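You operate a simulated robot arm through the tools that you are given. There is no shell and no other tool. Be economical: measure what you need, move in short steps, check, and stop when the job is done.

You are at the controls of a simulated robot arm. One attempt, no reset.

TASK
Turn the fan from SETS to DOOR and run it on 1.
Fine: Stop it first; free the clamp, swing the head, clamp it again.

It is judged by the outcome, as a careful person would: the job done as asked, and still so three seconds after it is handed in. It fails if anything else is knocked over, pushed out of place, dropped, spilled or broken.

THE ROBOT
A 7-joint arm with a two-finger parallel gripper, fixed in place. Base frame: the origin is at the foot of the arm, x ahead of it, y to its left, z up. Readings come in m, degrees, newtons and seconds.
With the tool pointing down near the work surface it reaches from about 0.1 to 0.64 m from the base axis. Its first joint turns from -166.0 to 166.0 degrees. Payload 1.57 kg.
Tool frame: the origin (TCP) lies between the finger pads and is the grasp point; the fingertips stand 0.03 m ahead of it; z points along the fingers, y is the line along which they close. The gripper opens to 0.11 m. The fingers are 0.024 m wide and 0.012 m thick; the gripper's body (0.048 by 0.112 m) begins 0.078 m behind the TCP.
Orientation is that of the tool frame in the base frame, as [roll, pitch, yaw] about the fixed x, y, z axes, in that order (R = Rz(yaw) Ry(pitch) Rx(roll)). With the fingers straight down and closing along the base's y, the tool's x points along the base's -x, its y along +y and its z along -z.

THE INTERFACE
- The arm moves only by the tool apply_moves. Its argument "plan" is a list that holds one entry, the list of rows, each a list of 6 numbers: the shift along the tool's x, y, z in units of 100 mm (1.0 is 100 mm), then the turn, a rotation vector about the tool's x, y, z in units of 180 degrees (1.0 is 180 degrees). In form: [[[dx, dy, dz, rx, ry, rz], ...]]. A call has 1 to 20 rows; each row is the pose to reach, as a shift and turn from the pose commanded when the call began, along the tool's axes at that moment. "gripper" is the finger opening in m, from 0 to 0.11, set as the call begins (left out, the last holds). A call with a number of a shift or a turn outside -1 to 1 is refused whole. Each row takes 0.2 s and may step no farther than 0.05 m and 8.6 degrees from the row before; otherwise, or with a gripper value out of range, the whole call is refused. A pose out of reach is approached as far as the arm can. The call stops where the force on the tool passes 40 N (or 10 N more than at its start, if that is more) or the arm is blocked; 0.2 s more then pass. The fingers move at their own pace (about 0.045 m/s each) and stop on an object; they squeeze with about 41 N. The grip force told is the motor's: it shows also when the fingers shut on nothing. Time passes only in rows, and 0.2 s behind the last, so rows that repeat a pose let the fingers close. It gives the time, the measured TCP pose, the force on the tool (base axes), the opening and the grip force at its end, in the units of the frame above (readings bear some noise).
- Cameras (640 x 400 px; columns grow to the right, rows downward): "scene" is fixed at [0.0483, 0.4999, 1.2007]; the picture's right is [-0.54, -0.84, 0.00], its down [0.34, -0.22, -0.91] and it looks along [0.77, -0.49, 0.41] (base axes); focal length 214 px, centre (320, 200). "wrist" rides on the gripper at [0.07, 0.016, -0.141] in the tool frame; the picture's right is [-0.23, 0.97, 0.00], its down [-0.86, -0.20, -0.48] and it looks along [-0.47, -0.11, 0.88] (tool axes); focal length 222 px, centre (320, 200). There is no depth. A picture from a camera that has moved, and an enlarged one, comes with that camera's place and axes in the base frame and with its lens.
- capture(camera): a new picture of that camera. No time passes.
- lift_body(by): slides the trunk up (or, below 0, down) by that many m; the arm rides with it, the base frame stays. It gives what a move gives, with no picture.
- enlarge(camera, box): a new picture of the part [left, top, right, bottom] of that camera's present view, enlarged. No time passes.
- close_job(): hands the job in; it is judged then, once.

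Go step by step. Nothing tells you positions but the pictures and the camera data: compare them with the known pose of the tool, close in by small moves and look again before you grip or let go. The budget is 120 turns and 76 pictures, counting those below and the enlarged ones. Unless the task says otherwise, let go and move clear before handing in, and close with one line.

The tools are called after ">>>" by a JSON object that holds its "method" and its "body". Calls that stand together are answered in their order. apply_moves: Moves the arm, as the interface text tells. Its arguments: {"type":"object","properties":{"plan":{"type":"array","items":{"type":"array","items":{"type":"array","items":{"type":"number"}}}},"gripper":{"type":"number"}},"required":["plan"]} The other tools are called the same way: lift_body (by) slides the trunk up or down; capture (camera) takes a picture; enlarge (camera, box) takes an enlarged picture of a part of a camera's view; close_job () hands the job in.

At the start:

```text
time_s: 0.0
tcp_pos: [0.3524, 0.1878, 1.4353]
ee_rot: [179.9, 0.1, 180.0]
force: [-0.5, -0.1, 0.9]
grip_width: 0.1102
grasp_force: 0.0
trunk travel left (down, up): [-0.59, 0.0]
```

scene: 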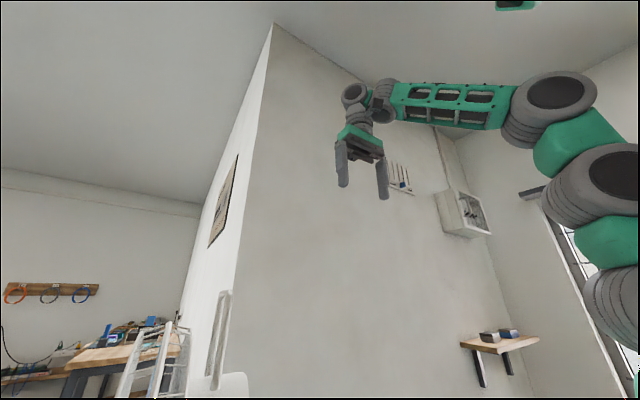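
wrist: 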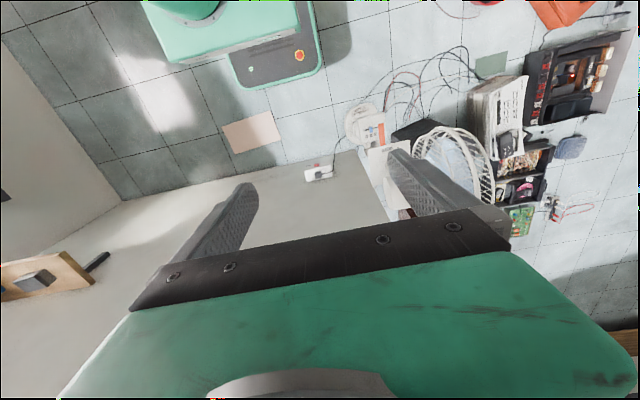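

I see a fan in the wrist view, near the right finger, lying at the robot's left on the bench. I take a closer look before moving.

>>> {"method": "enlarge", "body": {"camera": "wrist", "box": [320, 60, 560, 230]}}

```text
2.35 times, centred on (440, 145) of wrist
camera zoom: at [0.2834, 0.2024, 1.5775], right [0.23, 0.97, 0.0], down [0.85, -0.2, 0.48], along [0.47, -0.11, -0.88], focal length 523 px, centre (38, 329)
```

zoom: 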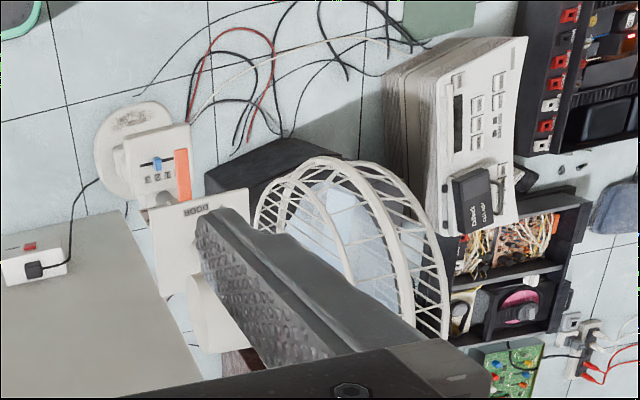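

The fan has a control base with a slider and an orange tab, and a guard head beside it. I lower the trunk part way for a better view.

>>> {"method": "lift_body", "body": {"by": -0.25}}

>>> {"method": "capture", "body": {"camera": "wrist"}}

>>> {"method": "capture", "body": {"camera": "scene"}}

```text
time_s: 2.6
tcp_pos: [0.3537, 0.1874, 1.1846]
ee_rot: [179.9, 0.1, 180.0]
force: [-0.9, 0.4, -0.1]
grip_width: 0.11
grasp_force: 0.1
trunk travel left (down, up): [-0.34, 0.25]
```

```text
72 pictures are left
camera wrist: at [0.2833, 0.2024, 1.3276], right [0.23, 0.97, 0.0], down [0.85, -0.2, 0.48], along [0.47, -0.11, -0.88], focal length 222 px, centre (320, 200)
```

wrist: 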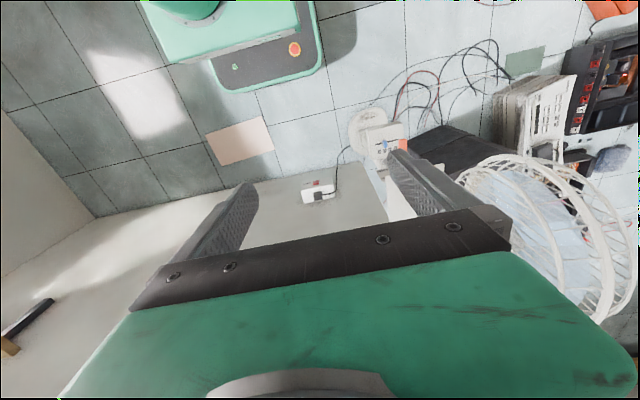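

```text
71 pictures are left
```

scene: 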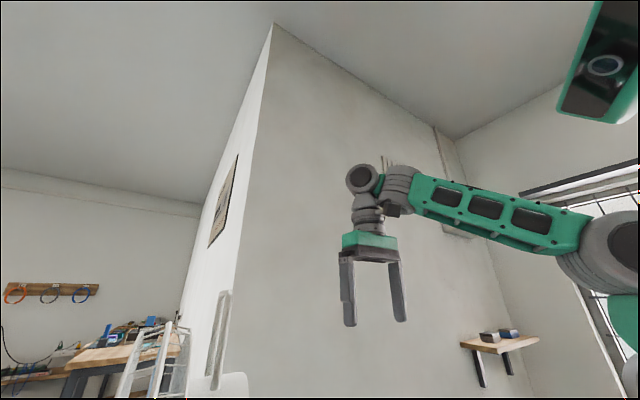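

The scene camera only shows the arm, so I rely on the wrist one. I enlarge to measure the base.

>>> {"method": "enlarge", "body": {"camera": "wrist", "box": [320, 60, 480, 220]}}

```text
2.50 times, centred on (400, 140) of wrist
camera zoom: at [0.2833, 0.2024, 1.3276], right [0.23, 0.97, 0.0], down [0.85, -0.2, 0.48], along [0.47, -0.11, -0.88], focal length 555 px, centre (120, 350)
```

zoom: 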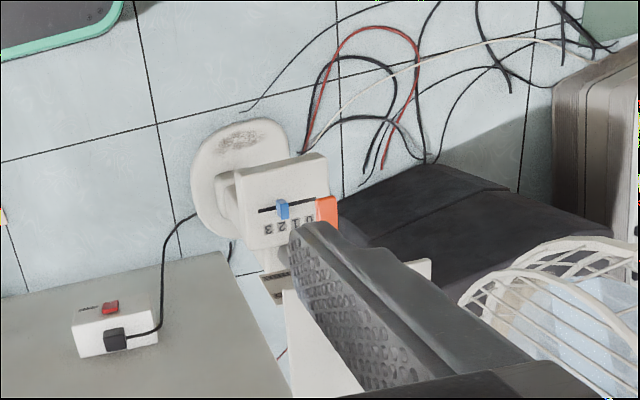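

The fan seems to stand lower than I assumed. I yaw the tool toward it and then look.

>>> {"method": "apply_moves", "body": {"plan": [[[0, 0, 0, 0, 0, -0.045], [0, 0, 0, 0, 0, -0.09], [0, 0, 0, 0, 0, -0.135], [0.1, 0, 0, 0, 0, -0.18], [0.3, 0, 0, 0, 0, -0.22], [0.6, 0, 0, 0, 0, -0.25]]]}}

>>> {"method": "capture", "body": {"camera": "wrist"}}

```text
time_s: 3.7
tcp_pos: [0.3374, 0.1877, 1.1851]
ee_rot: [-180.0, 0.4, -145.2]
force: [0.1, 0.8, -0.1]
grip_width: 0.1098
grasp_force: 0.1
trunk travel left (down, up): [-0.34, 0.25]
stopped in row 5: the force on the tool passed its limit (the readings are from after the stop); the commanded pose is now the measured one
```

```text
69 pictures are left
camera wrist: at [0.2702, 0.1601, 1.3271], right [-0.37, 0.93, 0.0], down [0.81, 0.32, 0.48], along [0.45, 0.18, -0.88], focal length 222 px, centre (320, 200)
```

wrist: 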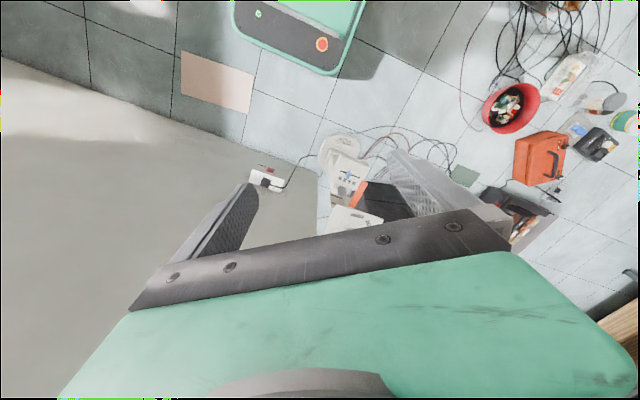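

The stop looks like a jolt from a long step. I zoom on the fan from this viewpoint.

>>> {"method": "enlarge", "body": {"camera": "wrist", "box": [240, 110, 440, 240]}}

```text
3.08 times, centred on (340, 175) of wrist
camera zoom: at [0.2702, 0.1601, 1.3271], right [-0.37, 0.93, 0.0], down [0.81, 0.32, 0.48], along [0.45, 0.18, -0.88], focal length 684 px, centre (258, 277)
```

zoom: 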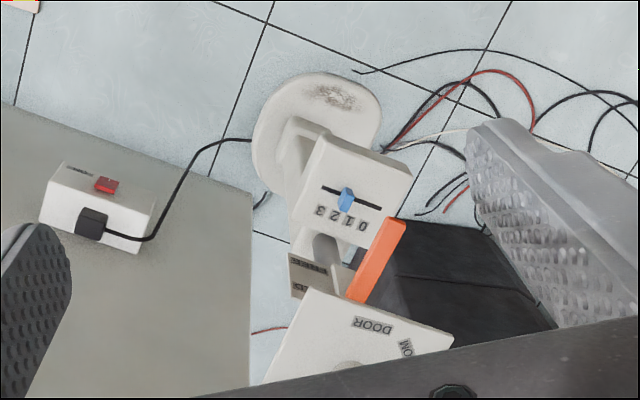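

I can now read the parts: slider panel (0-1-2-3), orange clamp lever, sign plate with DOOR and other tags. I lower the trunk again to triangulate.

>>> {"method": "lift_body", "body": {"by": -0.22}}

>>> {"method": "capture", "body": {"camera": "wrist"}}

>>> {"method": "enlarge", "body": {"camera": "wrist", "box": [250, 80, 450, 205]}}

```text
time_s: 6.0
tcp_pos: [0.3367, 0.1872, 0.9642]
ee_rot: [180.0, 0.4, -145.4]
force: [0.1, -0.2, -0.2]
grip_width: 0.1103
grasp_force: 0.1
trunk travel left (down, up): [-0.12, 0.47]
```

```text
67 pictures are left
camera wrist: at [0.2697, 0.1599, 1.1073], right [-0.37, 0.93, 0.0], down [0.81, 0.32, 0.48], along [0.45, 0.18, -0.87], focal length 222 px, centre (320, 200)
```

wrist: 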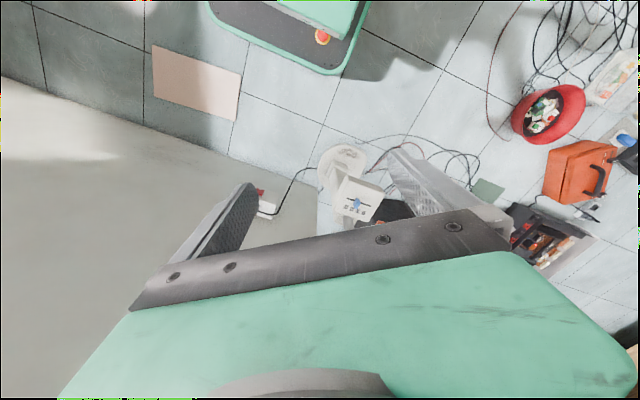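

```text
3.20 times, centred on (350, 142) of wrist
camera zoom: at [0.2697, 0.1599, 1.1073], right [-0.37, 0.93, 0.0], down [0.81, 0.32, 0.48], along [0.45, 0.18, -0.87], focal length 711 px, centre (224, 384)
```

zoom: 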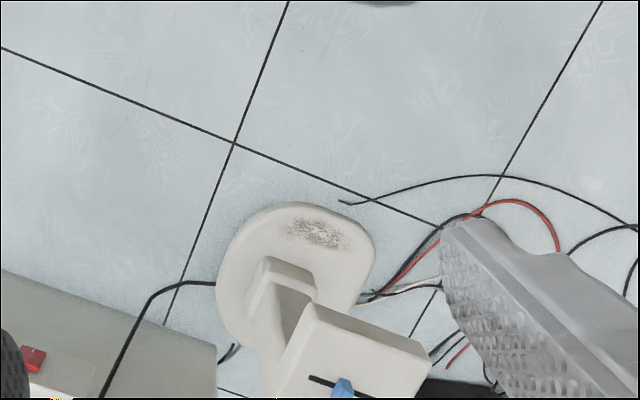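

Triangulation puts the slider near (0.54, 0.39, 0.51). I tilt the fingers forward toward the fan and drop a little to see its front.

>>> {"method": "apply_moves", "body": {"plan": [[[0.05, 0, 0.1, 0, -0.02, 0], [0.1, 0, 0.25, 0, -0.05, 0], [0.2, 0, 0.4, 0, -0.085, 0], [0.3, 0, 0.55, 0, -0.12, 0], [0.4, 0, 0.7, 0, -0.15, 0], [0.5, 0, 0.8, 0, -0.18, 0], [0.5, 0, 0.85, 0, -0.195, 0]]]}}

>>> {"method": "capture", "body": {"camera": "wrist"}}

```text
time_s: 7.6
tcp_pos: [0.3246, 0.1754, 0.8401]
ee_rot: [-179.5, 28.4, -144.8]
force: [-0.9, -0.2, 0.9]
grip_width: 0.1099
grasp_force: 0.1
trunk travel left (down, up): [-0.12, 0.47]
```

```text
65 pictures are left
camera wrist: at [0.2089, 0.1161, 0.9326], right [-0.39, 0.91, 0.1], down [0.54, 0.14, 0.83], along [0.74, 0.38, -0.55], focal length 222 px, centre (320, 200)
```

wrist: 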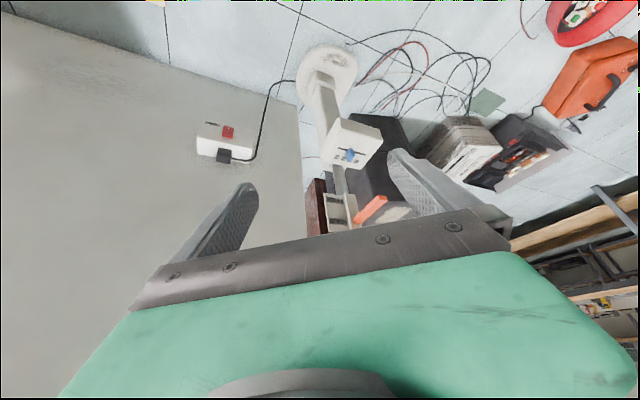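

The arm ended a bit short of what I commanded; I zoom in on the fan's column here.

>>> {"method": "enlarge", "body": {"camera": "wrist", "box": [280, 110, 440, 240]}}

>>> {"method": "apply_moves", "body": {"plan": [[[0, 0, 0, 0, 0, 0]]]}}

```text
3.08 times, centred on (360, 175) of wrist
camera zoom: at [0.2089, 0.1161, 0.9326], right [-0.39, 0.91, 0.1], down [0.54, 0.14, 0.83], along [0.74, 0.38, -0.55], focal length 684 px, centre (197, 277)
```

zoom: 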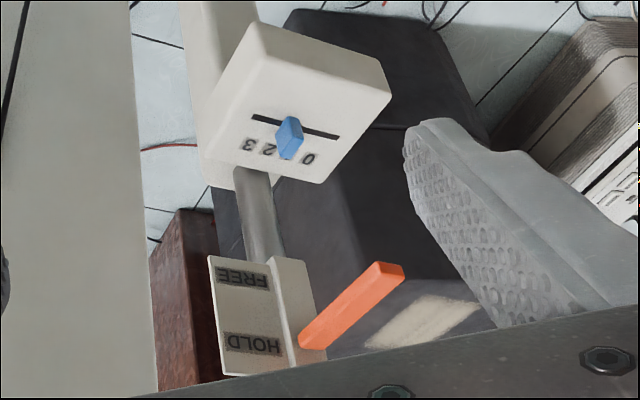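

```text
time_s: 8.0
tcp_pos: [0.3236, 0.1771, 0.8404]
ee_rot: [-179.5, 28.3, -144.6]
force: [0.3, 1.0, -1.5]
grip_width: 0.1101
grasp_force: 0.1
trunk travel left (down, up): [-0.12, 0.47]
```

The slider covers "1" (running on 1; 0 is at the robot's left), and the orange clamp lever sits at HOLD with FREE below it. I go up and forward to see the head and the sign plate from above.

>>> {"method": "lift_body", "body": {"by": 0.3}}

>>> {"method": "apply_moves", "body": {"plan": [[[0, 0, 0, 0, 0.02, 0], [-0.1, 0, 0.06, 0, 0.05, 0], [-0.25, 0, 0.13, 0, 0.085, 0], [-0.45, 0, 0.25, 0, 0.12, 0], [-0.65, 0, 0.36, 0, 0.145, 0], [-0.85, 0, 0.47, 0, 0.158, 0], [-0.95, 0, 0.52, 0, 0.158, 0], [-1, 0, 0.55, 0, 0.158, 0]]]}}

>>> {"method": "capture", "body": {"camera": "wrist"}}

```text
time_s: 11.0
tcp_pos: [0.2938, 0.165, 1.1803]
ee_rot: [179.9, 35.9, -144.3]
force: [-0.2, 0.0, -0.6]
grip_width: 0.1099
grasp_force: 0.0
trunk travel left (down, up): [-0.42, 0.17]
```

```text
time_s: 12.8
tcp_pos: [0.3899, 0.2275, 1.193]
ee_rot: [-179.9, 7.0, -145.4]
force: [-0.4, -0.1, -0.5]
grip_width: 0.11
grasp_force: 0.0
trunk travel left (down, up): [-0.42, 0.17]
```

```text
63 pictures are left
camera wrist: at [0.3095, 0.1891, 1.3266], right [-0.37, 0.93, 0.03], down [0.76, 0.28, 0.58], along [0.53, 0.23, -0.81], focal length 222 px, centre (320, 200)
```

wrist: 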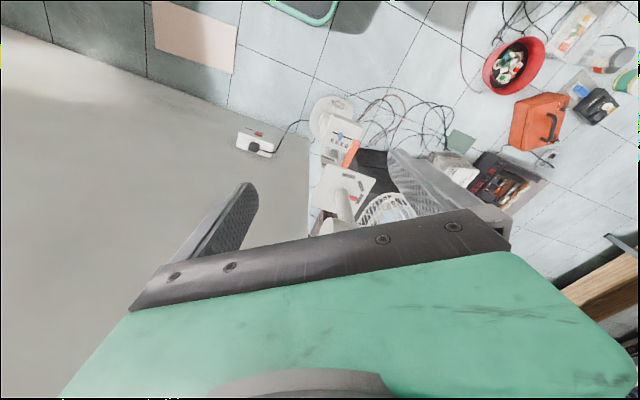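

>>> {"method": "enlarge", "body": {"camera": "wrist", "box": [290, 80, 450, 240]}}

```text
2.50 times, centred on (370, 160) of wrist
camera zoom: at [0.3095, 0.1891, 1.3266], right [-0.37, 0.93, 0.03], down [0.76, 0.28, 0.58], along [0.53, 0.23, -0.81], focal length 555 px, centre (195, 300)
```

zoom: 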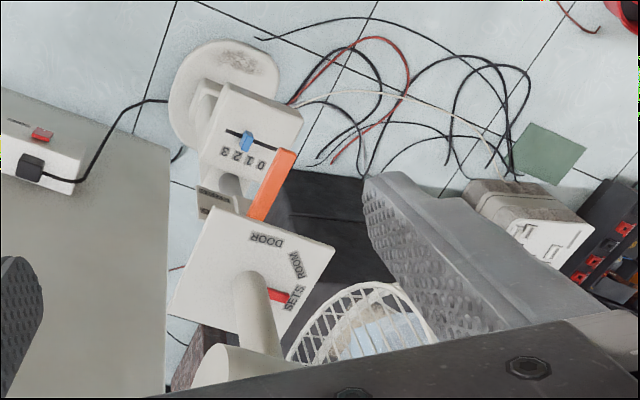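

I can read DOOR (facing the robot, −x), ROOM, SETS (+y) and the red pointer at SETS; lever tip is near (0.48, 0.39, 0.70), slider knob near (0.535, 0.387, 0.525). I square the tool up, then tilt it forward to reach the slider from the front.

>>> {"method": "apply_moves", "body": {"plan": [[[0.2, 0, 0, 0, 0.02, 0], [0.45, 0, 0, 0, 0.039, 0], [0.8, 0, 0.1, 0, 0.039, 0], [1, 0, 0.12, 0, 0.039, 0]]]}}

>>> {"method": "apply_moves", "body": {"plan": [[[0, 0, 0, 0, 0, 0.03], [0, 0, 0, 0, 0, 0.07], [0, 0, 0, 0, 0, 0.11], [0, 0, 0, 0, 0, 0.15], [0, 0, 0, 0, 0, 0.18], [0, 0, 0, 0, 0, 0.192], [0, 0, 0, 0, 0, 0.192]]]}}

>>> {"method": "lift_body", "body": {"by": -0.35}}

```text
time_s: 13.8
tcp_pos: [0.3081, 0.1696, 1.1691]
ee_rot: [179.9, 0.1, -145.3]
force: [0.7, 0.2, 0.0]
grip_width: 0.1102
grasp_force: 0.1
trunk travel left (down, up): [-0.42, 0.17]
```

```text
time_s: 15.4
tcp_pos: [0.31, 0.1704, 1.1674]
ee_rot: [180.0, 0.1, 179.9]
force: [0.2, 0.6, -0.2]
grip_width: 0.1102
grasp_force: 0.0
trunk travel left (down, up): [-0.42, 0.17]
```

```text
time_s: 18.9
tcp_pos: [0.3105, 0.1714, 0.8187]
ee_rot: [-180.0, 0.0, -179.9]
force: [-0.2, -0.7, 1.2]
grip_width: 0.11
grasp_force: 0.1
trunk travel left (down, up): [-0.07, 0.52]
```

>>> {"method": "apply_moves", "body": {"plan": [[[0, 0.1, 0.1, 0, -0.02, 0], [0, 0.3, 0.2, 0, -0.05, 0], [0, 0.5, 0.35, 0, -0.085, 0], [0, 0.8, 0.5, 0, -0.12, 0], [0, 1.0, 0.7, 0, -0.155, 0], [0, 1.0, 0.9, 0, -0.19, 0], [0, 1.0, 1.0, 0, -0.225, 0], [0, 1.0, 1.0, 0, -0.26, 0], [0, 1.0, 1.0, 0, -0.295, 0], [0, 1.0, 1.0, 0, -0.32, 0], [0, 1.0, 1.0, 0, -0.333, 0], [0, 1.0, 1.0, 0, -0.333, 0]]], "gripper": 0.06}}

>>> {"method": "capture", "body": {"camera": "wrist"}}

>>> {"method": "capture", "body": {"camera": "scene"}}

```text
time_s: 21.4
tcp_pos: [0.3031, 0.2884, 0.7892]
ee_rot: [180.0, 31.5, -179.9]
force: [-0.6, 0.3, -0.4]
grip_width: 0.0602
grasp_force: 0.0
out of reach, approached as far as the arm can: row 5, 6, 7, 8, 9, 10, 11, 12
trunk travel left (down, up): [-0.07, 0.52]
```

```text
61 pictures are left
camera wrist: at [0.1693, 0.3045, 0.8741], right [0.19, 0.97, 0.12], down [0.48, -0.2, 0.86], along [0.86, -0.11, -0.5], focal length 222 px, centre (320, 200)
```

wrist: 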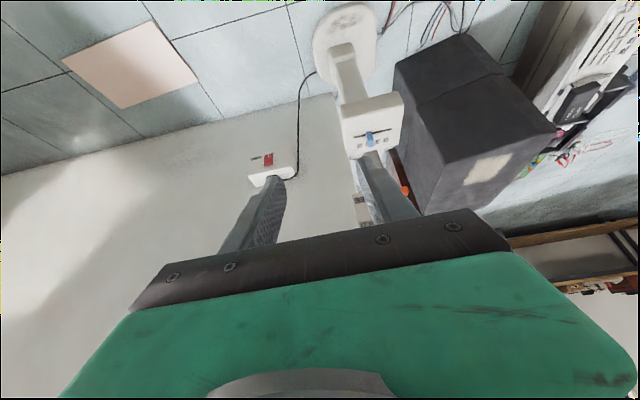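

```text
60 pictures are left
```

scene: 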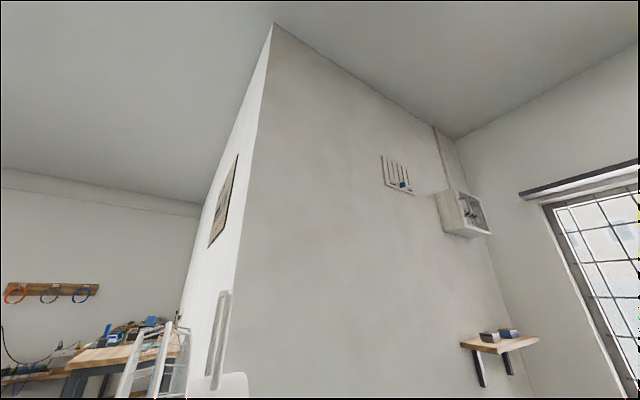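

The steep tilt was limited this close in; farther out it should work. I move out toward the slider, staying below and in front of the lever.

>>> {"method": "apply_moves", "body": {"plan": [[[0, 0.2, 0.15, 0, -0.01, 0], [-0.02, 0.4, 0.35, 0, -0.02, 0], [-0.05, 0.6, 0.55, 0, -0.035, 0], [-0.08, 0.8, 0.75, 0, -0.05, 0], [-0.08, 0.95, 0.9, 0, -0.065, 0], [-0.08, 0.95, 0.95, 0, -0.065, 0], [-0.08, 0.95, 0.95, 0, -0.065, 0]]]}}

```text
time_s: 23.1
tcp_pos: [0.3246, 0.3198, 0.7856]
ee_rot: [178.9, 32.4, -179.9]
force: [0.4, 0.2, 0.7]
grip_width: 0.0595
grasp_force: 0.0
out of reach, approached as far as the arm can: row 1, 2, 3, 4, 5, 6, 7
trunk travel left (down, up): [-0.07, 0.52]
```

The commanded pose seems to persist while the arm converges slowly. I let it settle with holding rows to see if it keeps moving.

>>> {"method": "apply_moves", "body": {"plan": [[[0, 0, 0, 0, 0, 0], [0, 0, 0, 0, 0, 0], [0, 0, 0, 0, 0, 0], [0, 0, 0, 0, 0, 0], [0, 0, 0, 0, 0, 0]]]}}

>>> {"method": "capture", "body": {"camera": "wrist"}}

```text
time_s: 24.2
tcp_pos: [0.3217, 0.321, 0.7861]
ee_rot: [178.9, 32.3, -179.9]
force: [-0.2, -0.4, 0.7]
grip_width: 0.0599
grasp_force: 0.0
trunk travel left (down, up): [-0.07, 0.52]
```

```text
59 pictures are left
camera wrist: at [0.188, 0.3327, 0.8695], right [0.18, 0.97, 0.14], down [0.47, -0.21, 0.86], along [0.87, -0.09, -0.49], focal length 222 px, centre (320, 200)
```

wrist: 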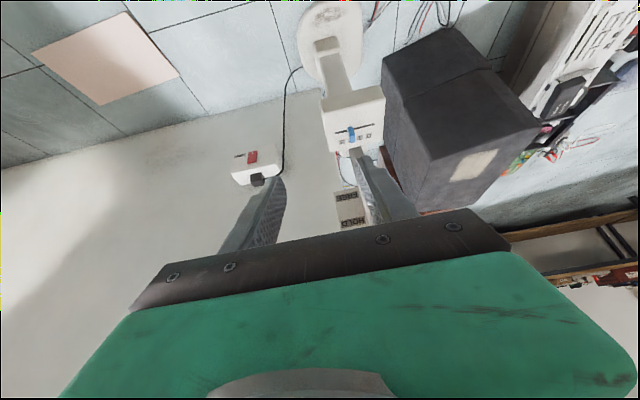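

>>> {"method": "lift_body", "body": {"by": 0.15}}

>>> {"method": "apply_moves", "body": {"plan": [[[0, 0, 0, 0, 0, 0]]]}}

```text
time_s: 26.0
tcp_pos: [0.3236, 0.3193, 0.9352]
ee_rot: [178.9, 32.4, -179.9]
force: [1.6, 0.2, -0.6]
grip_width: 0.06
grasp_force: 0.0
trunk travel left (down, up): [-0.22, 0.37]
```

```text
time_s: 26.4
tcp_pos: [0.324, 0.3197, 0.9369]
ee_rot: [178.9, 32.4, -179.9]
force: [0.0, -0.1, 0.4]
grip_width: 0.06
grasp_force: 0.0
trunk travel left (down, up): [-0.22, 0.37]
```

>>> {"method": "apply_moves", "body": {"plan": [[[-0.17, 0, 0.11, 0, 0, 0], [-0.34, 0, 0.22, 0, 0, 0], [-0.5, 0, 0.32, 0, 0, 0], [-0.675, 0, 0.43, 0, 0, 0], [-0.675, 0, 0.43, 0, 0, 0]]]}}

```text
time_s: 27.6
tcp_pos: [0.3905, 0.3239, 0.9654]
ee_rot: [179.3, 31.5, -179.9]
force: [0.7, -0.5, 0.5]
grip_width: 0.0601
grasp_force: 0.2
out of reach, approached as far as the arm can: row 1, 2, 3, 4, 5
trunk travel left (down, up): [-0.22, 0.37]
```

The commanded pose has run ahead of the arm; I bring the commanded tilt back to a reachable one before continuing.

>>> {"method": "apply_moves", "body": {"plan": [[[0, 0, 0, 0, 0.045, 0], [0, 0, 0, 0, 0.09, 0], [0, 0, 0, 0, 0.135, 0], [0, 0, 0, 0, 0.18, 0], [0, 0, 0, 0, 0.21, 0], [0, 0, 0, 0, 0.23, 0], [0, 0, 0, 0, 0.23, 0]]]}}

```text
time_s: 29.2
tcp_pos: [0.3911, 0.3227, 0.9662]
ee_rot: [179.0, -9.0, -179.1]
force: [0.5, 0.8, 0.5]
grip_width: 0.0601
grasp_force: 0.0
trunk travel left (down, up): [-0.22, 0.37]
```

Commanded and actual agree again. I test tilting in the open, farther out and away from the fan.

>>> {"method": "apply_moves", "body": {"plan": [[[0, -0.3, 0, 0, -0.03, 0], [-0.2, -0.6, 0, 0, -0.07, 0], [-0.4, -0.9, 0, 0, -0.11, 0], [-0.6, -1, 0, 0, -0.15, 0], [-0.8, -1, 0, 0, -0.19, 0], [-1, -1, 0, 0, -0.23, 0], [-1, -1, 0, 0, -0.27, 0], [-1, -1, 0, 0, -0.31, 0], [-1, -1, 0, 0, -0.35, 0], [-1, -1, 0, 0, -0.39, 0], [-1, -1, 0, 0, -0.39, 0]]]}}

>>> {"method": "capture", "body": {"camera": "wrist"}}

```text
time_s: 31.6
tcp_pos: [0.4805, 0.2248, 0.9939]
ee_rot: [179.3, 30.9, -179.9]
force: [0.9, -1.0, -0.1]
grip_width: 0.0602
grasp_force: 0.0
out of reach, approached as far as the arm can: row 6, 7, 8, 9, 10, 11
trunk travel left (down, up): [-0.22, 0.37]
```

```text
58 pictures are left
camera wrist: at [0.3473, 0.2376, 1.0801], right [0.19, 0.97, 0.13], down [0.49, -0.2, 0.85], along [0.85, -0.1, -0.52], focal length 222 px, centre (320, 200)
```

wrist: 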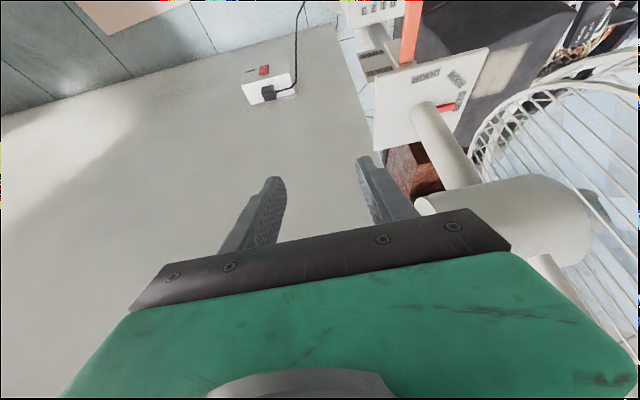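

The tool tilt is limited to about 31° forward. I back away from the fan and yaw the tool toward it radially, which also clears the lever above the slider.

>>> {"method": "apply_moves", "body": {"plan": [[[0.2, 0, 0, 0, 0, 0], [0.4, 0, 0, -0.017, 0, -0.03], [0.6, 0, 0, -0.038, 0, -0.065], [0.8, 0, 0, -0.06, 0, -0.1], [1, 0, 0, -0.08, 0, -0.135], [1, 0, 0, -0.1, 0, -0.168], [1, 0, 0, -0.1145, 0, -0.19], [1, 0, 0, -0.1145, 0, -0.19]]]}}

>>> {"method": "lift_body", "body": {"by": -0.22}}

>>> {"method": "capture", "body": {"camera": "wrist"}}

```text
time_s: 33.2
tcp_pos: [0.4259, 0.2437, 0.8393]
ee_rot: [174.0, 18.1, -141.5]
force: [-0.2, 0.1, 0.3]
grip_width: 0.06
grasp_force: 0.1
out of reach, approached as far as the arm can: row 2, 3, 4, 5, 6
trunk travel left (down, up): [-0.22, 0.37]
stopped in row 8: the arm was blocked; the commanded pose is now the measured one
```

```text
time_s: 35.6
tcp_pos: [0.4253, 0.2441, 0.618]
ee_rot: [173.9, 17.9, -141.5]
force: [0.0, -0.6, 0.4]
grip_width: 0.06
grasp_force: 0.0
trunk travel left (down, up): [0.0, 0.59]
```

```text
57 pictures are left
camera wrist: at [0.3373, 0.1748, 0.7335], right [-0.46, 0.87, 0.17], down [0.68, 0.22, 0.7], along [0.57, 0.43, -0.7], focal length 222 px, centre (320, 200)
```

wrist: 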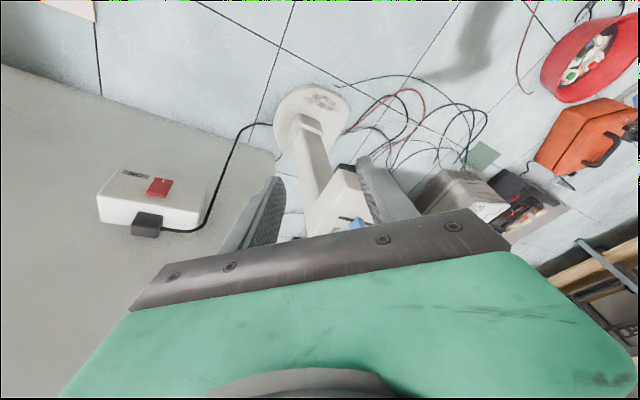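

The arm hit a joint limit but is in a usable pose low in front of the panel. I zoom on the panel between the fingers.

>>> {"method": "enlarge", "body": {"camera": "wrist", "box": [280, 130, 400, 240]}}

```text
3.64 times, centred on (340, 185) of wrist
camera zoom: at [0.3373, 0.1748, 0.7335], right [-0.46, 0.87, 0.17], down [0.68, 0.22, 0.7], along [0.57, 0.43, -0.7], focal length 808 px, centre (247, 254)
```

zoom: 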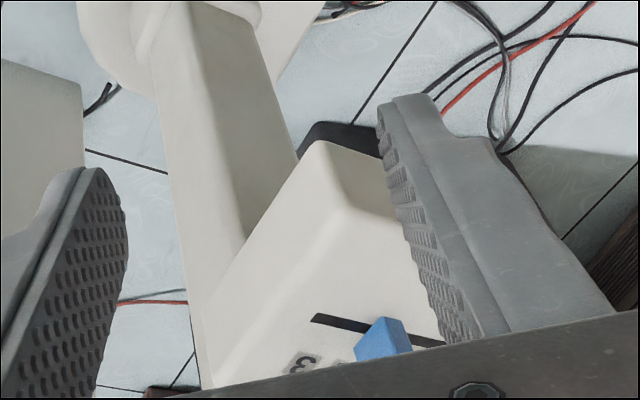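

The panel slopes up away from the robot, with the knob near (0.525, 0.382, 0.525). I need a clean view of which digit it is at, so I go up and look steeply down.

>>> {"method": "lift_body", "body": {"by": 0.19}}

>>> {"method": "apply_moves", "body": {"plan": [[[-0.1, 0.05, 0.03, 0.006, 0.02, 0.001], [-0.25, 0.15, 0.08, 0.014, 0.045, 0.002], [-0.42, 0.25, 0.13, 0.02, 0.07, 0.003], [-0.6, 0.36, 0.19, 0.028, 0.09, 0.004], [-0.77, 0.45, 0.25, 0.034, 0.099, 0.005], [-0.77, 0.45, 0.25, 0.034, 0.099, 0.005]]]}}

>>> {"method": "capture", "body": {"camera": "wrist"}}

```text
time_s: 37.6
tcp_pos: [0.4255, 0.2431, 0.8126]
ee_rot: [174.2, 18.7, -141.6]
force: [-0.4, -1.1, 0.7]
grip_width: 0.0599
grasp_force: 0.2
trunk travel left (down, up): [-0.19, 0.4]
```

```text
time_s: 39.0
tcp_pos: [0.4538, 0.33, 0.8217]
ee_rot: [-179.4, 1.0, -141.5]
force: [0.0, 0.2, -0.2]
grip_width: 0.0601
grasp_force: 0.1
trunk travel left (down, up): [-0.19, 0.4]
```

```text
55 pictures are left
camera wrist: at [0.3853, 0.2983, 0.962], right [-0.43, 0.9, -0.01], down [0.78, 0.37, 0.5], along [0.45, 0.21, -0.87], focal length 222 px, centre (320, 200)
```

wrist: 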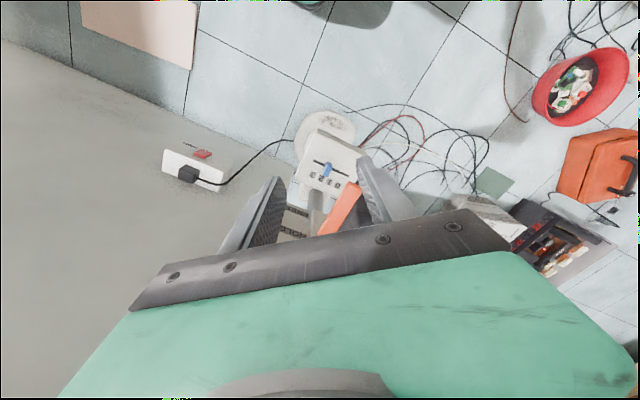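

>>> {"method": "enlarge", "body": {"camera": "wrist", "box": [270, 120, 400, 230]}}

```text
3.64 times, centred on (335, 175) of wrist
camera zoom: at [0.3853, 0.2983, 0.962], right [-0.43, 0.9, -0.01], down [0.78, 0.37, 0.5], along [0.45, 0.21, -0.87], focal length 808 px, centre (266, 291)
```

zoom: 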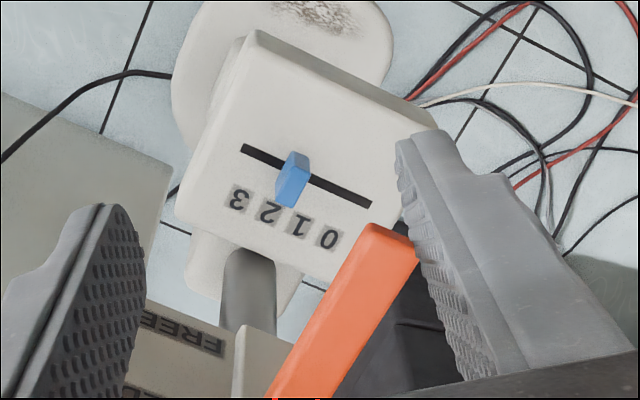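

The knob is actually at 2, with about 19 mm between digits; 0 is about 38 mm toward +y. I'll approach with yaw 180 and 30° tilt, straddling the knob with narrow fingers; first back off and yaw.

>>> {"method": "apply_moves", "body": {"plan": [[[0.12, 0.12, 0, 0, 0, 0.03], [0.25, 0.25, 0, 0, 0, 0.07], [0.4, 0.4, 0, 0, 0, 0.11], [0.52, 0.54, 0, 0, 0, 0.15], [0.52, 0.54, 0, 0, 0, 0.19], [0.52, 0.54, 0, 0, 0, 0.214], [0.52, 0.54, 0, 0, 0, 0.214]]], "gripper": 0.036}}

>>> {"method": "lift_body", "body": {"by": -0.19}}

```text
time_s: 40.6
tcp_pos: [0.3791, 0.3399, 0.8222]
ee_rot: [179.8, 1.2, 179.9]
force: [0.3, -0.2, 0.7]
grip_width: 0.0361
grasp_force: 0.0
trunk travel left (down, up): [-0.19, 0.4]
```

```text
time_s: 42.7
tcp_pos: [0.378, 0.3397, 0.6311]
ee_rot: [179.7, 1.3, -179.9]
force: [0.8, -0.6, -0.5]
grip_width: 0.036
grasp_force: 0.0
trunk travel left (down, up): [0.0, 0.59]
```

>>> {"method": "apply_moves", "body": {"plan": [[[0, 0.1, 0.05, 0, -0.03, 0], [-0.1, 0.2, 0.1, 0, -0.065, 0], [-0.3, 0.3, 0.2, 0, -0.1, 0], [-0.5, 0.42, 0.3, 0, -0.13, 0], [-0.7, 0.42, 0.37, 0, -0.155, 0], [-0.85, 0.42, 0.37, 0, -0.16, 0], [-0.9, 0.42, 0.37, 0, -0.16, 0], [-0.9, 0.42, 0.37, 0, -0.16, 0]]]}}

>>> {"method": "capture", "body": {"camera": "wrist"}}

```text
time_s: 44.5
tcp_pos: [0.4934, 0.4473, 0.6711]
ee_rot: [179.9, 29.9, 180.0]
force: [-0.3, 0.4, 0.0]
grip_width: 0.0359
grasp_force: 0.0
out of reach, approached as far as the arm can: row 3, 4, 5, 6, 7, 8
trunk travel left (down, up): [0.0, 0.59]
```

```text
53 pictures are left
camera wrist: at [0.3619, 0.4626, 0.7605], right [0.2, 0.97, 0.11], down [0.5, -0.2, 0.84], along [0.84, -0.11, -0.53], focal length 222 px, centre (320, 200)
```

wrist: 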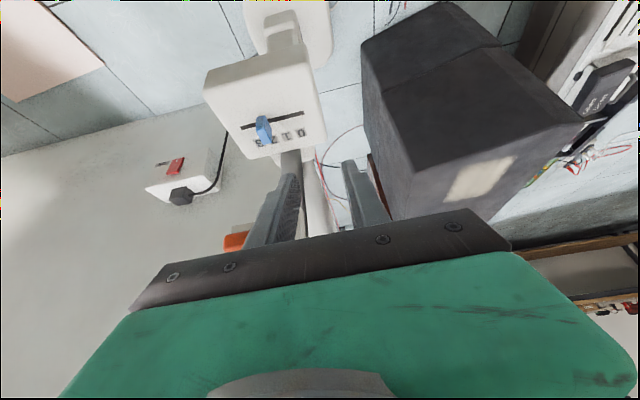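

The low pose with that tilt isn't reachable and the arm drifted beside the lever without touching. I retreat straight back and level the tool before trying another approach.

>>> {"method": "apply_moves", "body": {"plan": [[[0.17, 0, -0.1, 0, 0, 0], [0.35, 0, -0.2, 0, 0, 0], [0.6, 0, -0.35, 0, 0.03, 0], [0.87, 0, -0.5, 0, 0.06, 0], [1, 0, -0.58, 0, 0.09, 0], [1, -0.2, -0.58, 0, 0.13, 0], [1, -0.4, -0.58, 0, 0.16, 0], [1, -0.4, -0.58, 0, 0.16, 0]]]}}

```text
time_s: 46.3
tcp_pos: [0.3764, 0.4085, 0.6752]
ee_rot: [179.7, 1.3, 180.0]
force: [0.9, -0.2, 0.0]
grip_width: 0.0356
grasp_force: 0.0
out of reach, approached as far as the arm can: row 1, 2
trunk travel left (down, up): [0.0, 0.59]
```

I test the wrist's range in free space high up, where the scene camera can show the arm.

>>> {"method": "lift_body", "body": {"by": 0.55}}

>>> {"method": "apply_moves", "body": {"plan": [[[0, -0.4, 0, 0, 0, 0], [0, -0.8, 0, 0, 0, 0], [0, -1, -0.3, 0, -0.03, 0], [0, -1, -0.6, 0, -0.07, 0], [0, -1, -0.9, 0, -0.11, 0], [0, -1, -1, 0, -0.15, 0], [0, -1, -1, 0, -0.19, 0], [-0.2, -1, -1, 0, -0.23, 0], [-0.4, -1, -1, 0, -0.27, 0], [-0.4, -1, -1, 0, -0.31, 0], [-0.4, -1, -1, 0, -0.35, 0]]]}}

>>> {"method": "capture", "body": {"camera": "scene"}}

```text
refused: 0.55 is not a number from -0.4 to 0.4
```

```text
time_s: 48.7
tcp_pos: [0.384, 0.2965, 0.7923]
ee_rot: [179.0, 37.3, 179.9]
force: [0.4, 0.3, -0.8]
grip_width: 0.036
grasp_force: 0.1
out of reach, approached as far as the arm can: row 8, 9, 10, 11
trunk travel left (down, up): [0.0, 0.59]
```

```text
52 pictures are left
```

scene: 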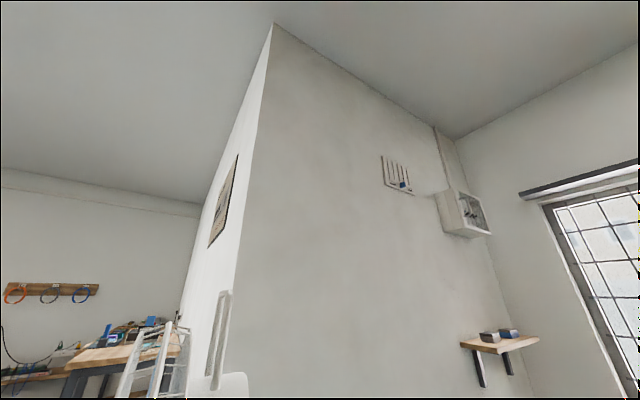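

>>> {"method": "lift_body", "body": {"by": 0.4}}

>>> {"method": "capture", "body": {"camera": "scene"}}

```text
time_s: 52.5
tcp_pos: [0.383, 0.2971, 1.1915]
ee_rot: [178.8, 37.3, 179.9]
force: [-0.9, 0.5, 0.2]
grip_width: 0.0362
grasp_force: 0.0
trunk travel left (down, up): [-0.4, 0.19]
```

```text
51 pictures are left
```

scene: 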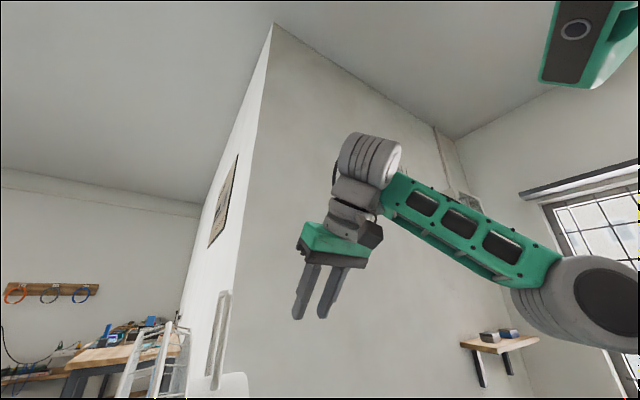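

The wrist can't straighten far enough for a forward tilt at low height, but tilting across the forearm (coming from the left front) should be allowed and clears the lever. I lower the trunk and set that up.

>>> {"method": "lift_body", "body": {"by": -0.4}}

>>> {"method": "apply_moves", "body": {"plan": [[[0.05, 0.1, 0.05, 0, 0.035, 0], [0.15, 0.3, 0.12, 0, 0.08, 0], [0.3, 0.5, 0.25, 0, 0.12, 0], [0.45, 0.7, 0.4, 0, 0.16, 0], [0.6, 0.9, 0.5, 0, 0.19, 0], [0.75, 1, 0.6, 0, 0.207, 0], [0.79, 1, 0.65, 0, 0.207, 0], [0.79, 1, 0.65, 0, 0.207, 0]]]}}

>>> {"method": "apply_moves", "body": {"plan": [[[0, 0.1, 0, 0, 0, 0.03], [0, 0.2, 0, 0, 0, 0.07], [0, 0.3, 0, 0, 0, 0.11], [0, 0.4, 0, 0, 0, 0.15], [0, 0.5, 0, 0, 0, 0.18], [0, 0.5, 0, 0, 0, 0.194], [0, 0.5, 0, 0, 0, 0.194]]]}}

```text
time_s: 56.4
tcp_pos: [0.3836, 0.2967, 0.7922]
ee_rot: [178.9, 37.3, 179.8]
force: [-0.7, -1.2, -0.3]
grip_width: 0.036
grasp_force: 0.0
trunk travel left (down, up): [0.0, 0.59]
```

```text
time_s: 58.2
tcp_pos: [0.3594, 0.3987, 0.6939]
ee_rot: [179.3, 0.1, -179.6]
force: [-0.2, -0.2, 0.2]
grip_width: 0.0358
grasp_force: 0.0
trunk travel left (down, up): [0.0, 0.59]
```

```text
time_s: 59.8
tcp_pos: [0.3602, 0.4473, 0.6935]
ee_rot: [179.3, -0.5, 145.6]
force: [0.5, 0.0, 0.6]
grip_width: 0.0361
grasp_force: 0.1
trunk travel left (down, up): [0.0, 0.59]
```

>>> {"method": "apply_moves", "body": {"plan": [[[-0.04, 0.08, 0.06, 0, -0.03, 0], [-0.08, 0.16, 0.12, 0, -0.065, 0], [-0.12, 0.24, 0.18, 0, -0.1, 0], [-0.16, 0.32, 0.24, 0, -0.13, 0], [-0.2, 0.39, 0.3, 0, -0.155, 0], [-0.2, 0.39, 0.3, 0, -0.167, 0], [-0.2, 0.39, 0.3, 0, -0.167, 0]]]}}

>>> {"method": "capture", "body": {"camera": "wrist"}}

```text
time_s: 61.4
tcp_pos: [0.3888, 0.4447, 0.6515]
ee_rot: [179.0, 24.1, 144.8]
force: [-0.3, -1.0, 0.2]
grip_width: 0.0361
grasp_force: 0.1
out of reach, approached as far as the arm can: row 4, 5, 6, 7
trunk travel left (down, up): [0.0, 0.59]
```

```text
50 pictures are left
camera wrist: at [0.2975, 0.5252, 0.7535], right [0.72, 0.68, 0.11], down [0.36, -0.51, 0.78], along [0.59, -0.53, -0.61], focal length 222 px, centre (320, 200)
```

wrist: 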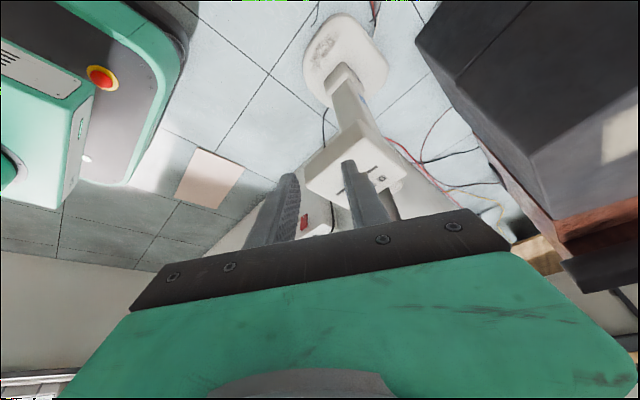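

Tilt is limited here too. I run a quick range test in the open space in front of the robot, away from the fan, to learn what low poses are possible.

>>> {"method": "apply_moves", "body": {"plan": [[[0.2, 0, -0.2, 0, 0.03, 0], [0.4, -0.1, -0.4, 0, 0.07, 0], [0.5, -0.3, -0.5, 0, 0.11, 0], [0.5, -0.6, -0.5, 0, 0.134, 0], [0.5, -1, -0.5, 0, 0.134, 0], [0.5, -1, -0.5, 0, 0.134, 0]]]}}

>>> {"method": "apply_moves", "body": {"plan": [[[0, -0.3, 0, 0, 0, -0.03], [0, -0.6, 0, 0, 0, -0.07], [0, -1, 0, 0, 0, -0.11], [0, -1, 0, 0, 0, -0.15], [0, -1, 0, 0, 0, -0.195], [0, -1, 0, 0, 0, -0.195]]]}}

>>> {"method": "apply_moves", "body": {"plan": [[[-0.3, -0.3, 0, 0, 0, 0], [-0.6, -0.6, 0, 0, 0, 0], [-1, -1, 0, 0, 0, 0], [-1, -1, 0, 0, 0, 0]]]}}

>>> {"method": "apply_moves", "body": {"plan": [[[0, -0.3, 0, 0, 0, 0], [-0.2, -0.6, 0, 0, 0, 0], [-0.5, -1, 0, 0, 0, 0], [-0.5, -1, 0, 0, 0, 0]]]}}

```text
time_s: 62.8
tcp_pos: [0.2778, 0.3992, 0.6739]
ee_rot: [179.2, 0.0, 145.3]
force: [-0.1, 0.3, 0.4]
grip_width: 0.0359
grasp_force: 0.1
trunk travel left (down, up): [0.0, 0.59]
```

```text
time_s: 64.2
tcp_pos: [0.2217, 0.3167, 0.6727]
ee_rot: [179.3, 0.5, -179.5]
force: [-0.2, -0.1, -0.2]
grip_width: 0.0358
grasp_force: 0.1
trunk travel left (down, up): [0.0, 0.59]
```

```text
refused: row 3 steps farther than a row can; nothing moved
```

```text
time_s: 65.2
tcp_pos: [0.2706, 0.2152, 0.6711]
ee_rot: [179.3, 0.5, -179.5]
force: [-0.5, -0.2, 0.7]
grip_width: 0.036
grasp_force: 0.1
trunk travel left (down, up): [0.0, 0.59]
```

>>> {"method": "apply_moves", "body": {"plan": [[[-0.3, -0.3, 0, 0, 0, 0], [-0.6, -0.6, 0, 0, 0, 0], [-0.8, -0.8, 0, 0, 0, 0], [-1, -1, 0, 0, 0, 0], [-1, -1, 0, 0, 0, 0]]]}}

>>> {"method": "apply_moves", "body": {"plan": [[[-0.3, -0.3, 0, 0, 0, 0], [-0.6, -0.6, 0, 0, 0, 0], [-0.8, -0.8, 0, 0, 0, 0], [-1, -1, 0, 0, 0, 0], [-1, -1, 0, 0, 0, 0]]]}}

>>> {"method": "apply_moves", "body": {"plan": [[[0, 0, 0, 0, -0.04, 0], [0, 0, 0, 0, -0.08, 0], [0, 0, 0, 0, -0.12, 0], [0, 0, 0, 0, -0.16, 0], [0, 0, 0, 0, -0.2, 0], [0, 0, 0, 0, -0.24, 0], [0, 0, 0, 0, -0.28, 0], [0, 0, 0, 0, -0.32, 0], [0, 0, 0, 0, -0.36, 0], [0, 0, 0, 0, -0.4, 0], [0, 0, 0, 0, -0.4, 0]]]}}

```text
time_s: 66.4
tcp_pos: [0.3715, 0.1168, 0.6712]
ee_rot: [179.2, 0.6, -179.6]
force: [0.2, 0.0, 0.0]
grip_width: 0.0358
grasp_force: 0.1
trunk travel left (down, up): [0.0, 0.59]
```

```text
time_s: 67.6
tcp_pos: [0.4729, 0.0208, 0.6695]
ee_rot: [179.3, 0.5, -179.6]
force: [0.1, -0.9, -0.3]
grip_width: 0.0361
grasp_force: 0.1
trunk travel left (down, up): [0.0, 0.59]
```

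```text
time_s: 69.6
tcp_pos: [0.4801, 0.0094, 0.5703]
ee_rot: [-178.8, 51.7, 179.9]
force: [-0.6, 0.1, 0.4]
grip_width: 0.0359
grasp_force: 0.1
trunk travel left (down, up): [0.0, 0.59]
stopped in row 10: the arm was blocked; the commanded pose is now the measured one
```

In open space the arm reaches about 52° tilt low down, which would let me come in radially under the lever. I keep this posture and swing it round with the base joint toward the fan.

>>> {"method": "apply_moves", "body": {"plan": [[[0.007, 0.335, -0.009, -0.01745, 0, -0.01378], [0.029, 0.668, -0.037, -0.0349, 0, -0.0276], [0.065, 0.998, -0.082, -0.0523, 0, -0.0413], [0.065, 0.998, -0.082, -0.0523, 0, -0.0413]]], "gripper": 0.0}}

>>> {"method": "apply_moves", "body": {"plan": [[[0.007, 0.335, -0.009, -0.01745, 0, -0.01378], [0.029, 0.668, -0.037, -0.0349, 0, -0.0276], [0.065, 0.998, -0.082, -0.0523, 0, -0.0413], [0.065, 0.998, -0.082, -0.0523, 0, -0.0413]]]}}

```text
time_s: 70.6
tcp_pos: [0.4667, 0.1114, 0.5744]
ee_rot: [-178.5, 52.2, -167.6]
force: [0.5, 0.0, 0.0]
grip_width: 0.0
grasp_force: 21.0
trunk travel left (down, up): [0.0, 0.59]
```

```text
time_s: 71.6
tcp_pos: [0.437, 0.2066, 0.5733]
ee_rot: [-178.5, 52.1, -155.5]
force: [0.7, -0.3, 0.1]
grip_width: 0.0
grasp_force: 21.0
trunk travel left (down, up): [0.0, 0.59]
```

The posture holds. I look from here.

>>> {"method": "capture", "body": {"camera": "wrist"}}

```text
49 pictures are left
camera wrist: at [0.2883, 0.16, 0.6053], right [-0.26, 0.95, 0.16], down [0.21, -0.11, 0.97], along [0.94, 0.28, -0.17], focal length 222 px, centre (320, 200)
```

wrist: 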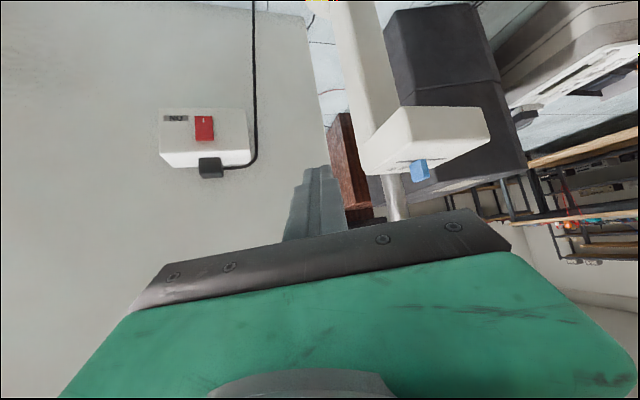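

I see the knob at the right of the fingers, consistent with my estimate. I move to a stand-off point just short of the knob's −y side.

>>> {"method": "apply_moves", "body": {"plan": [[[-0.1, 0.19, 0.15, 0, 0, 0], [-0.2, 0.38, 0.3, 0, 0, 0], [-0.3, 0.56, 0.45, 0, 0, 0], [-0.4, 0.75, 0.6, 0, 0, 0], [-0.49, 0.9, 0.72, 0, 0, 0], [-0.49, 0.9, 0.72, 0, 0, 0]]]}}

>>> {"method": "enlarge", "body": {"camera": "wrist", "box": [240, 90, 440, 230]}}

```text
time_s: 73.0
tcp_pos: [0.4814, 0.3242, 0.5661]
ee_rot: [-178.5, 52.1, -155.6]
force: [-0.5, -0.4, 0.8]
grip_width: 0.0
grasp_force: 20.8
trunk travel left (down, up): [0.0, 0.59]
```

```text
2.86 times, centred on (340, 160) of wrist
camera zoom: at [0.3325, 0.2773, 0.5989], right [-0.26, 0.95, 0.16], down [0.21, -0.11, 0.97], along [0.94, 0.28, -0.17], focal length 635 px, centre (263, 314)
```

zoom: 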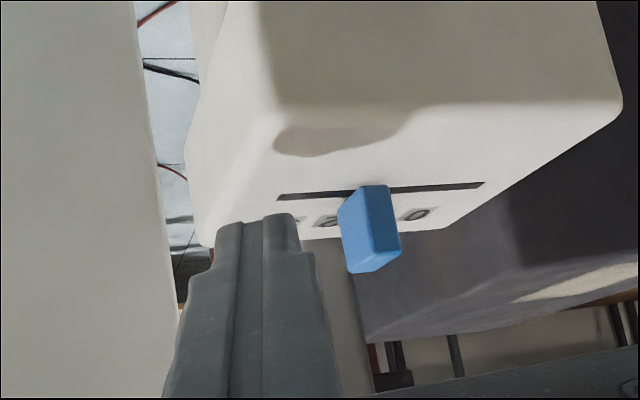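

Good view. I zoom further to read exactly which digit the knob is at.

>>> {"method": "enlarge", "body": {"camera": "wrist", "box": [310, 140, 410, 190]}}

```text
6.40 times, centred on (360, 165) of wrist
camera zoom: at [0.3325, 0.2773, 0.5989], right [-0.26, 0.95, 0.16], down [0.21, -0.11, 0.97], along [0.94, 0.28, -0.17], focal length 1422 px, centre (64, 424)
```

zoom: 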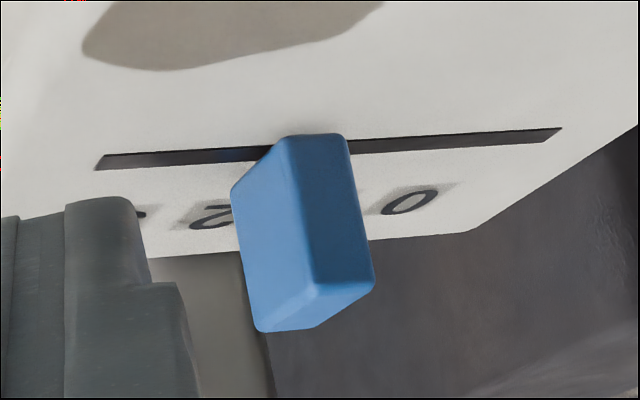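

The panel is nearly horizontal at z≈0.52 with the knob standing up about 30 mm at (0.53, 0.381), at 2; each step is about 19 mm. I place the closed fingertips beside the knob's −y side.

>>> {"method": "apply_moves", "body": {"plan": [[[-0.05, 0.01, 0.1, 0, 0, 0], [-0.1, 0.02, 0.2, 0, 0, 0], [-0.15, 0.02, 0.31, 0, 0, 0], [-0.15, 0.02, 0.31, 0, 0, 0]]]}}

>>> {"method": "enlarge", "body": {"camera": "wrist", "box": [280, 120, 420, 210]}}

```text
time_s: 74.0
tcp_pos: [0.512, 0.3393, 0.559]
ee_rot: [-178.5, 52.1, -155.6]
force: [0.4, -0.1, -0.3]
grip_width: 0.0003
grasp_force: 21.6
trunk travel left (down, up): [0.0, 0.59]
```

```text
4.44 times, centred on (350, 165) of wrist
camera zoom: at [0.364, 0.2925, 0.5918], right [-0.26, 0.95, 0.16], down [0.21, -0.11, 0.97], along [0.94, 0.28, -0.17], focal length 987 px, centre (187, 356)
```

zoom: 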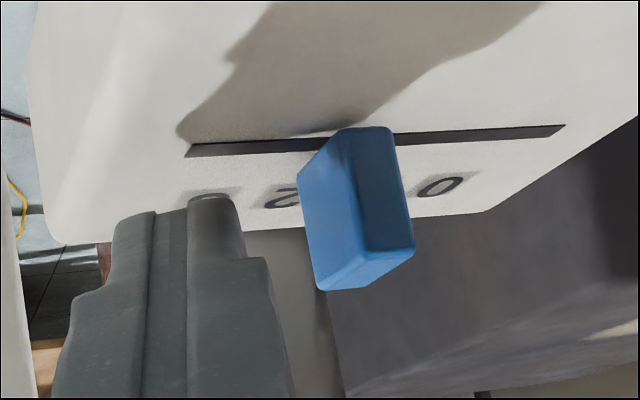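

The fingertips sit beside the knob with about 1 cm gap. I push toward +y (to 0) and look.

>>> {"method": "apply_moves", "body": {"plan": [[[-0.02, 0.073, 0.026, 0, 0, 0], [-0.041, 0.146, 0.052, 0, 0, 0], [-0.061, 0.218, 0.078, 0, 0, 0], [-0.082, 0.291, 0.105, 0, 0, 0], [-0.1, 0.355, 0.128, 0, 0, 0], [-0.1, 0.355, 0.128, 0, 0, 0]]]}}

>>> {"method": "enlarge", "body": {"camera": "wrist", "box": [280, 120, 420, 210]}}

```text
time_s: 75.4
tcp_pos: [0.5132, 0.3772, 0.5592]
ee_rot: [-178.4, 52.1, -155.6]
force: [-0.3, -1.8, 0.8]
grip_width: 0.0
grasp_force: 21.1
trunk travel left (down, up): [0.0, 0.59]
```

```text
4.44 times, centred on (350, 165) of wrist
camera zoom: at [0.3645, 0.3313, 0.5913], right [-0.26, 0.95, 0.16], down [0.21, -0.11, 0.97], along [0.94, 0.28, -0.17], focal length 987 px, centre (187, 356)
```

zoom: 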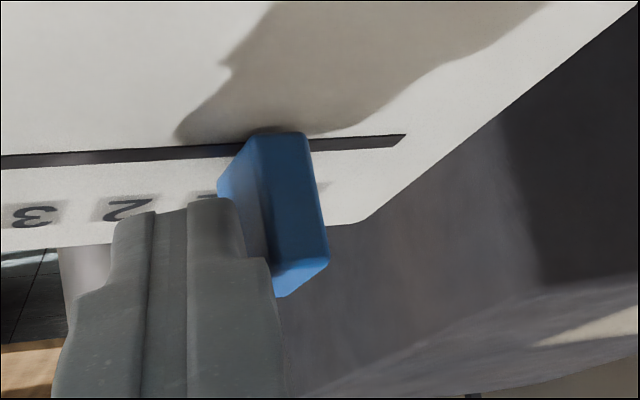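

>>> {"method": "apply_moves", "body": {"plan": [[[-0.013, 0.045, 0.016, 0, 0, 0], [-0.026, 0.09, 0.032, 0, 0, 0], [-0.04, 0.137, 0.049, 0, 0, 0], [-0.04, 0.137, 0.049, 0, 0, 0]]]}}

>>> {"method": "enlarge", "body": {"camera": "wrist", "box": [260, 110, 420, 210]}}

```text
time_s: 76.4
tcp_pos: [0.5138, 0.3921, 0.5581]
ee_rot: [-178.4, 52.1, -155.5]
force: [0.1, -1.4, 0.8]
grip_width: 0.0001
grasp_force: 21.0
trunk travel left (down, up): [0.0, 0.59]
```

```text
4.00 times, centred on (340, 160) of wrist
camera zoom: at [0.3653, 0.3462, 0.5917], right [-0.26, 0.95, 0.16], down [0.21, -0.11, 0.97], along [0.94, 0.28, -0.17], focal length 888 px, centre (240, 360)
```

zoom: 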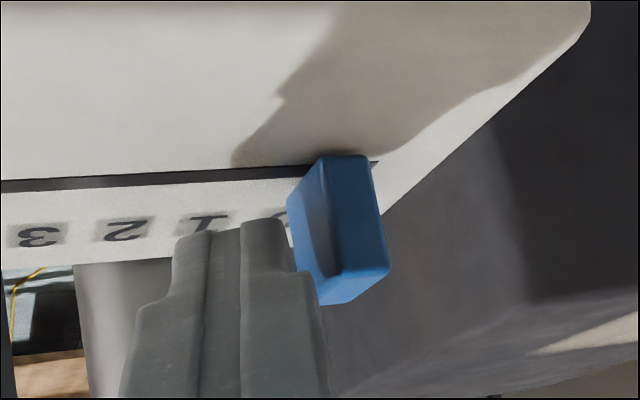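

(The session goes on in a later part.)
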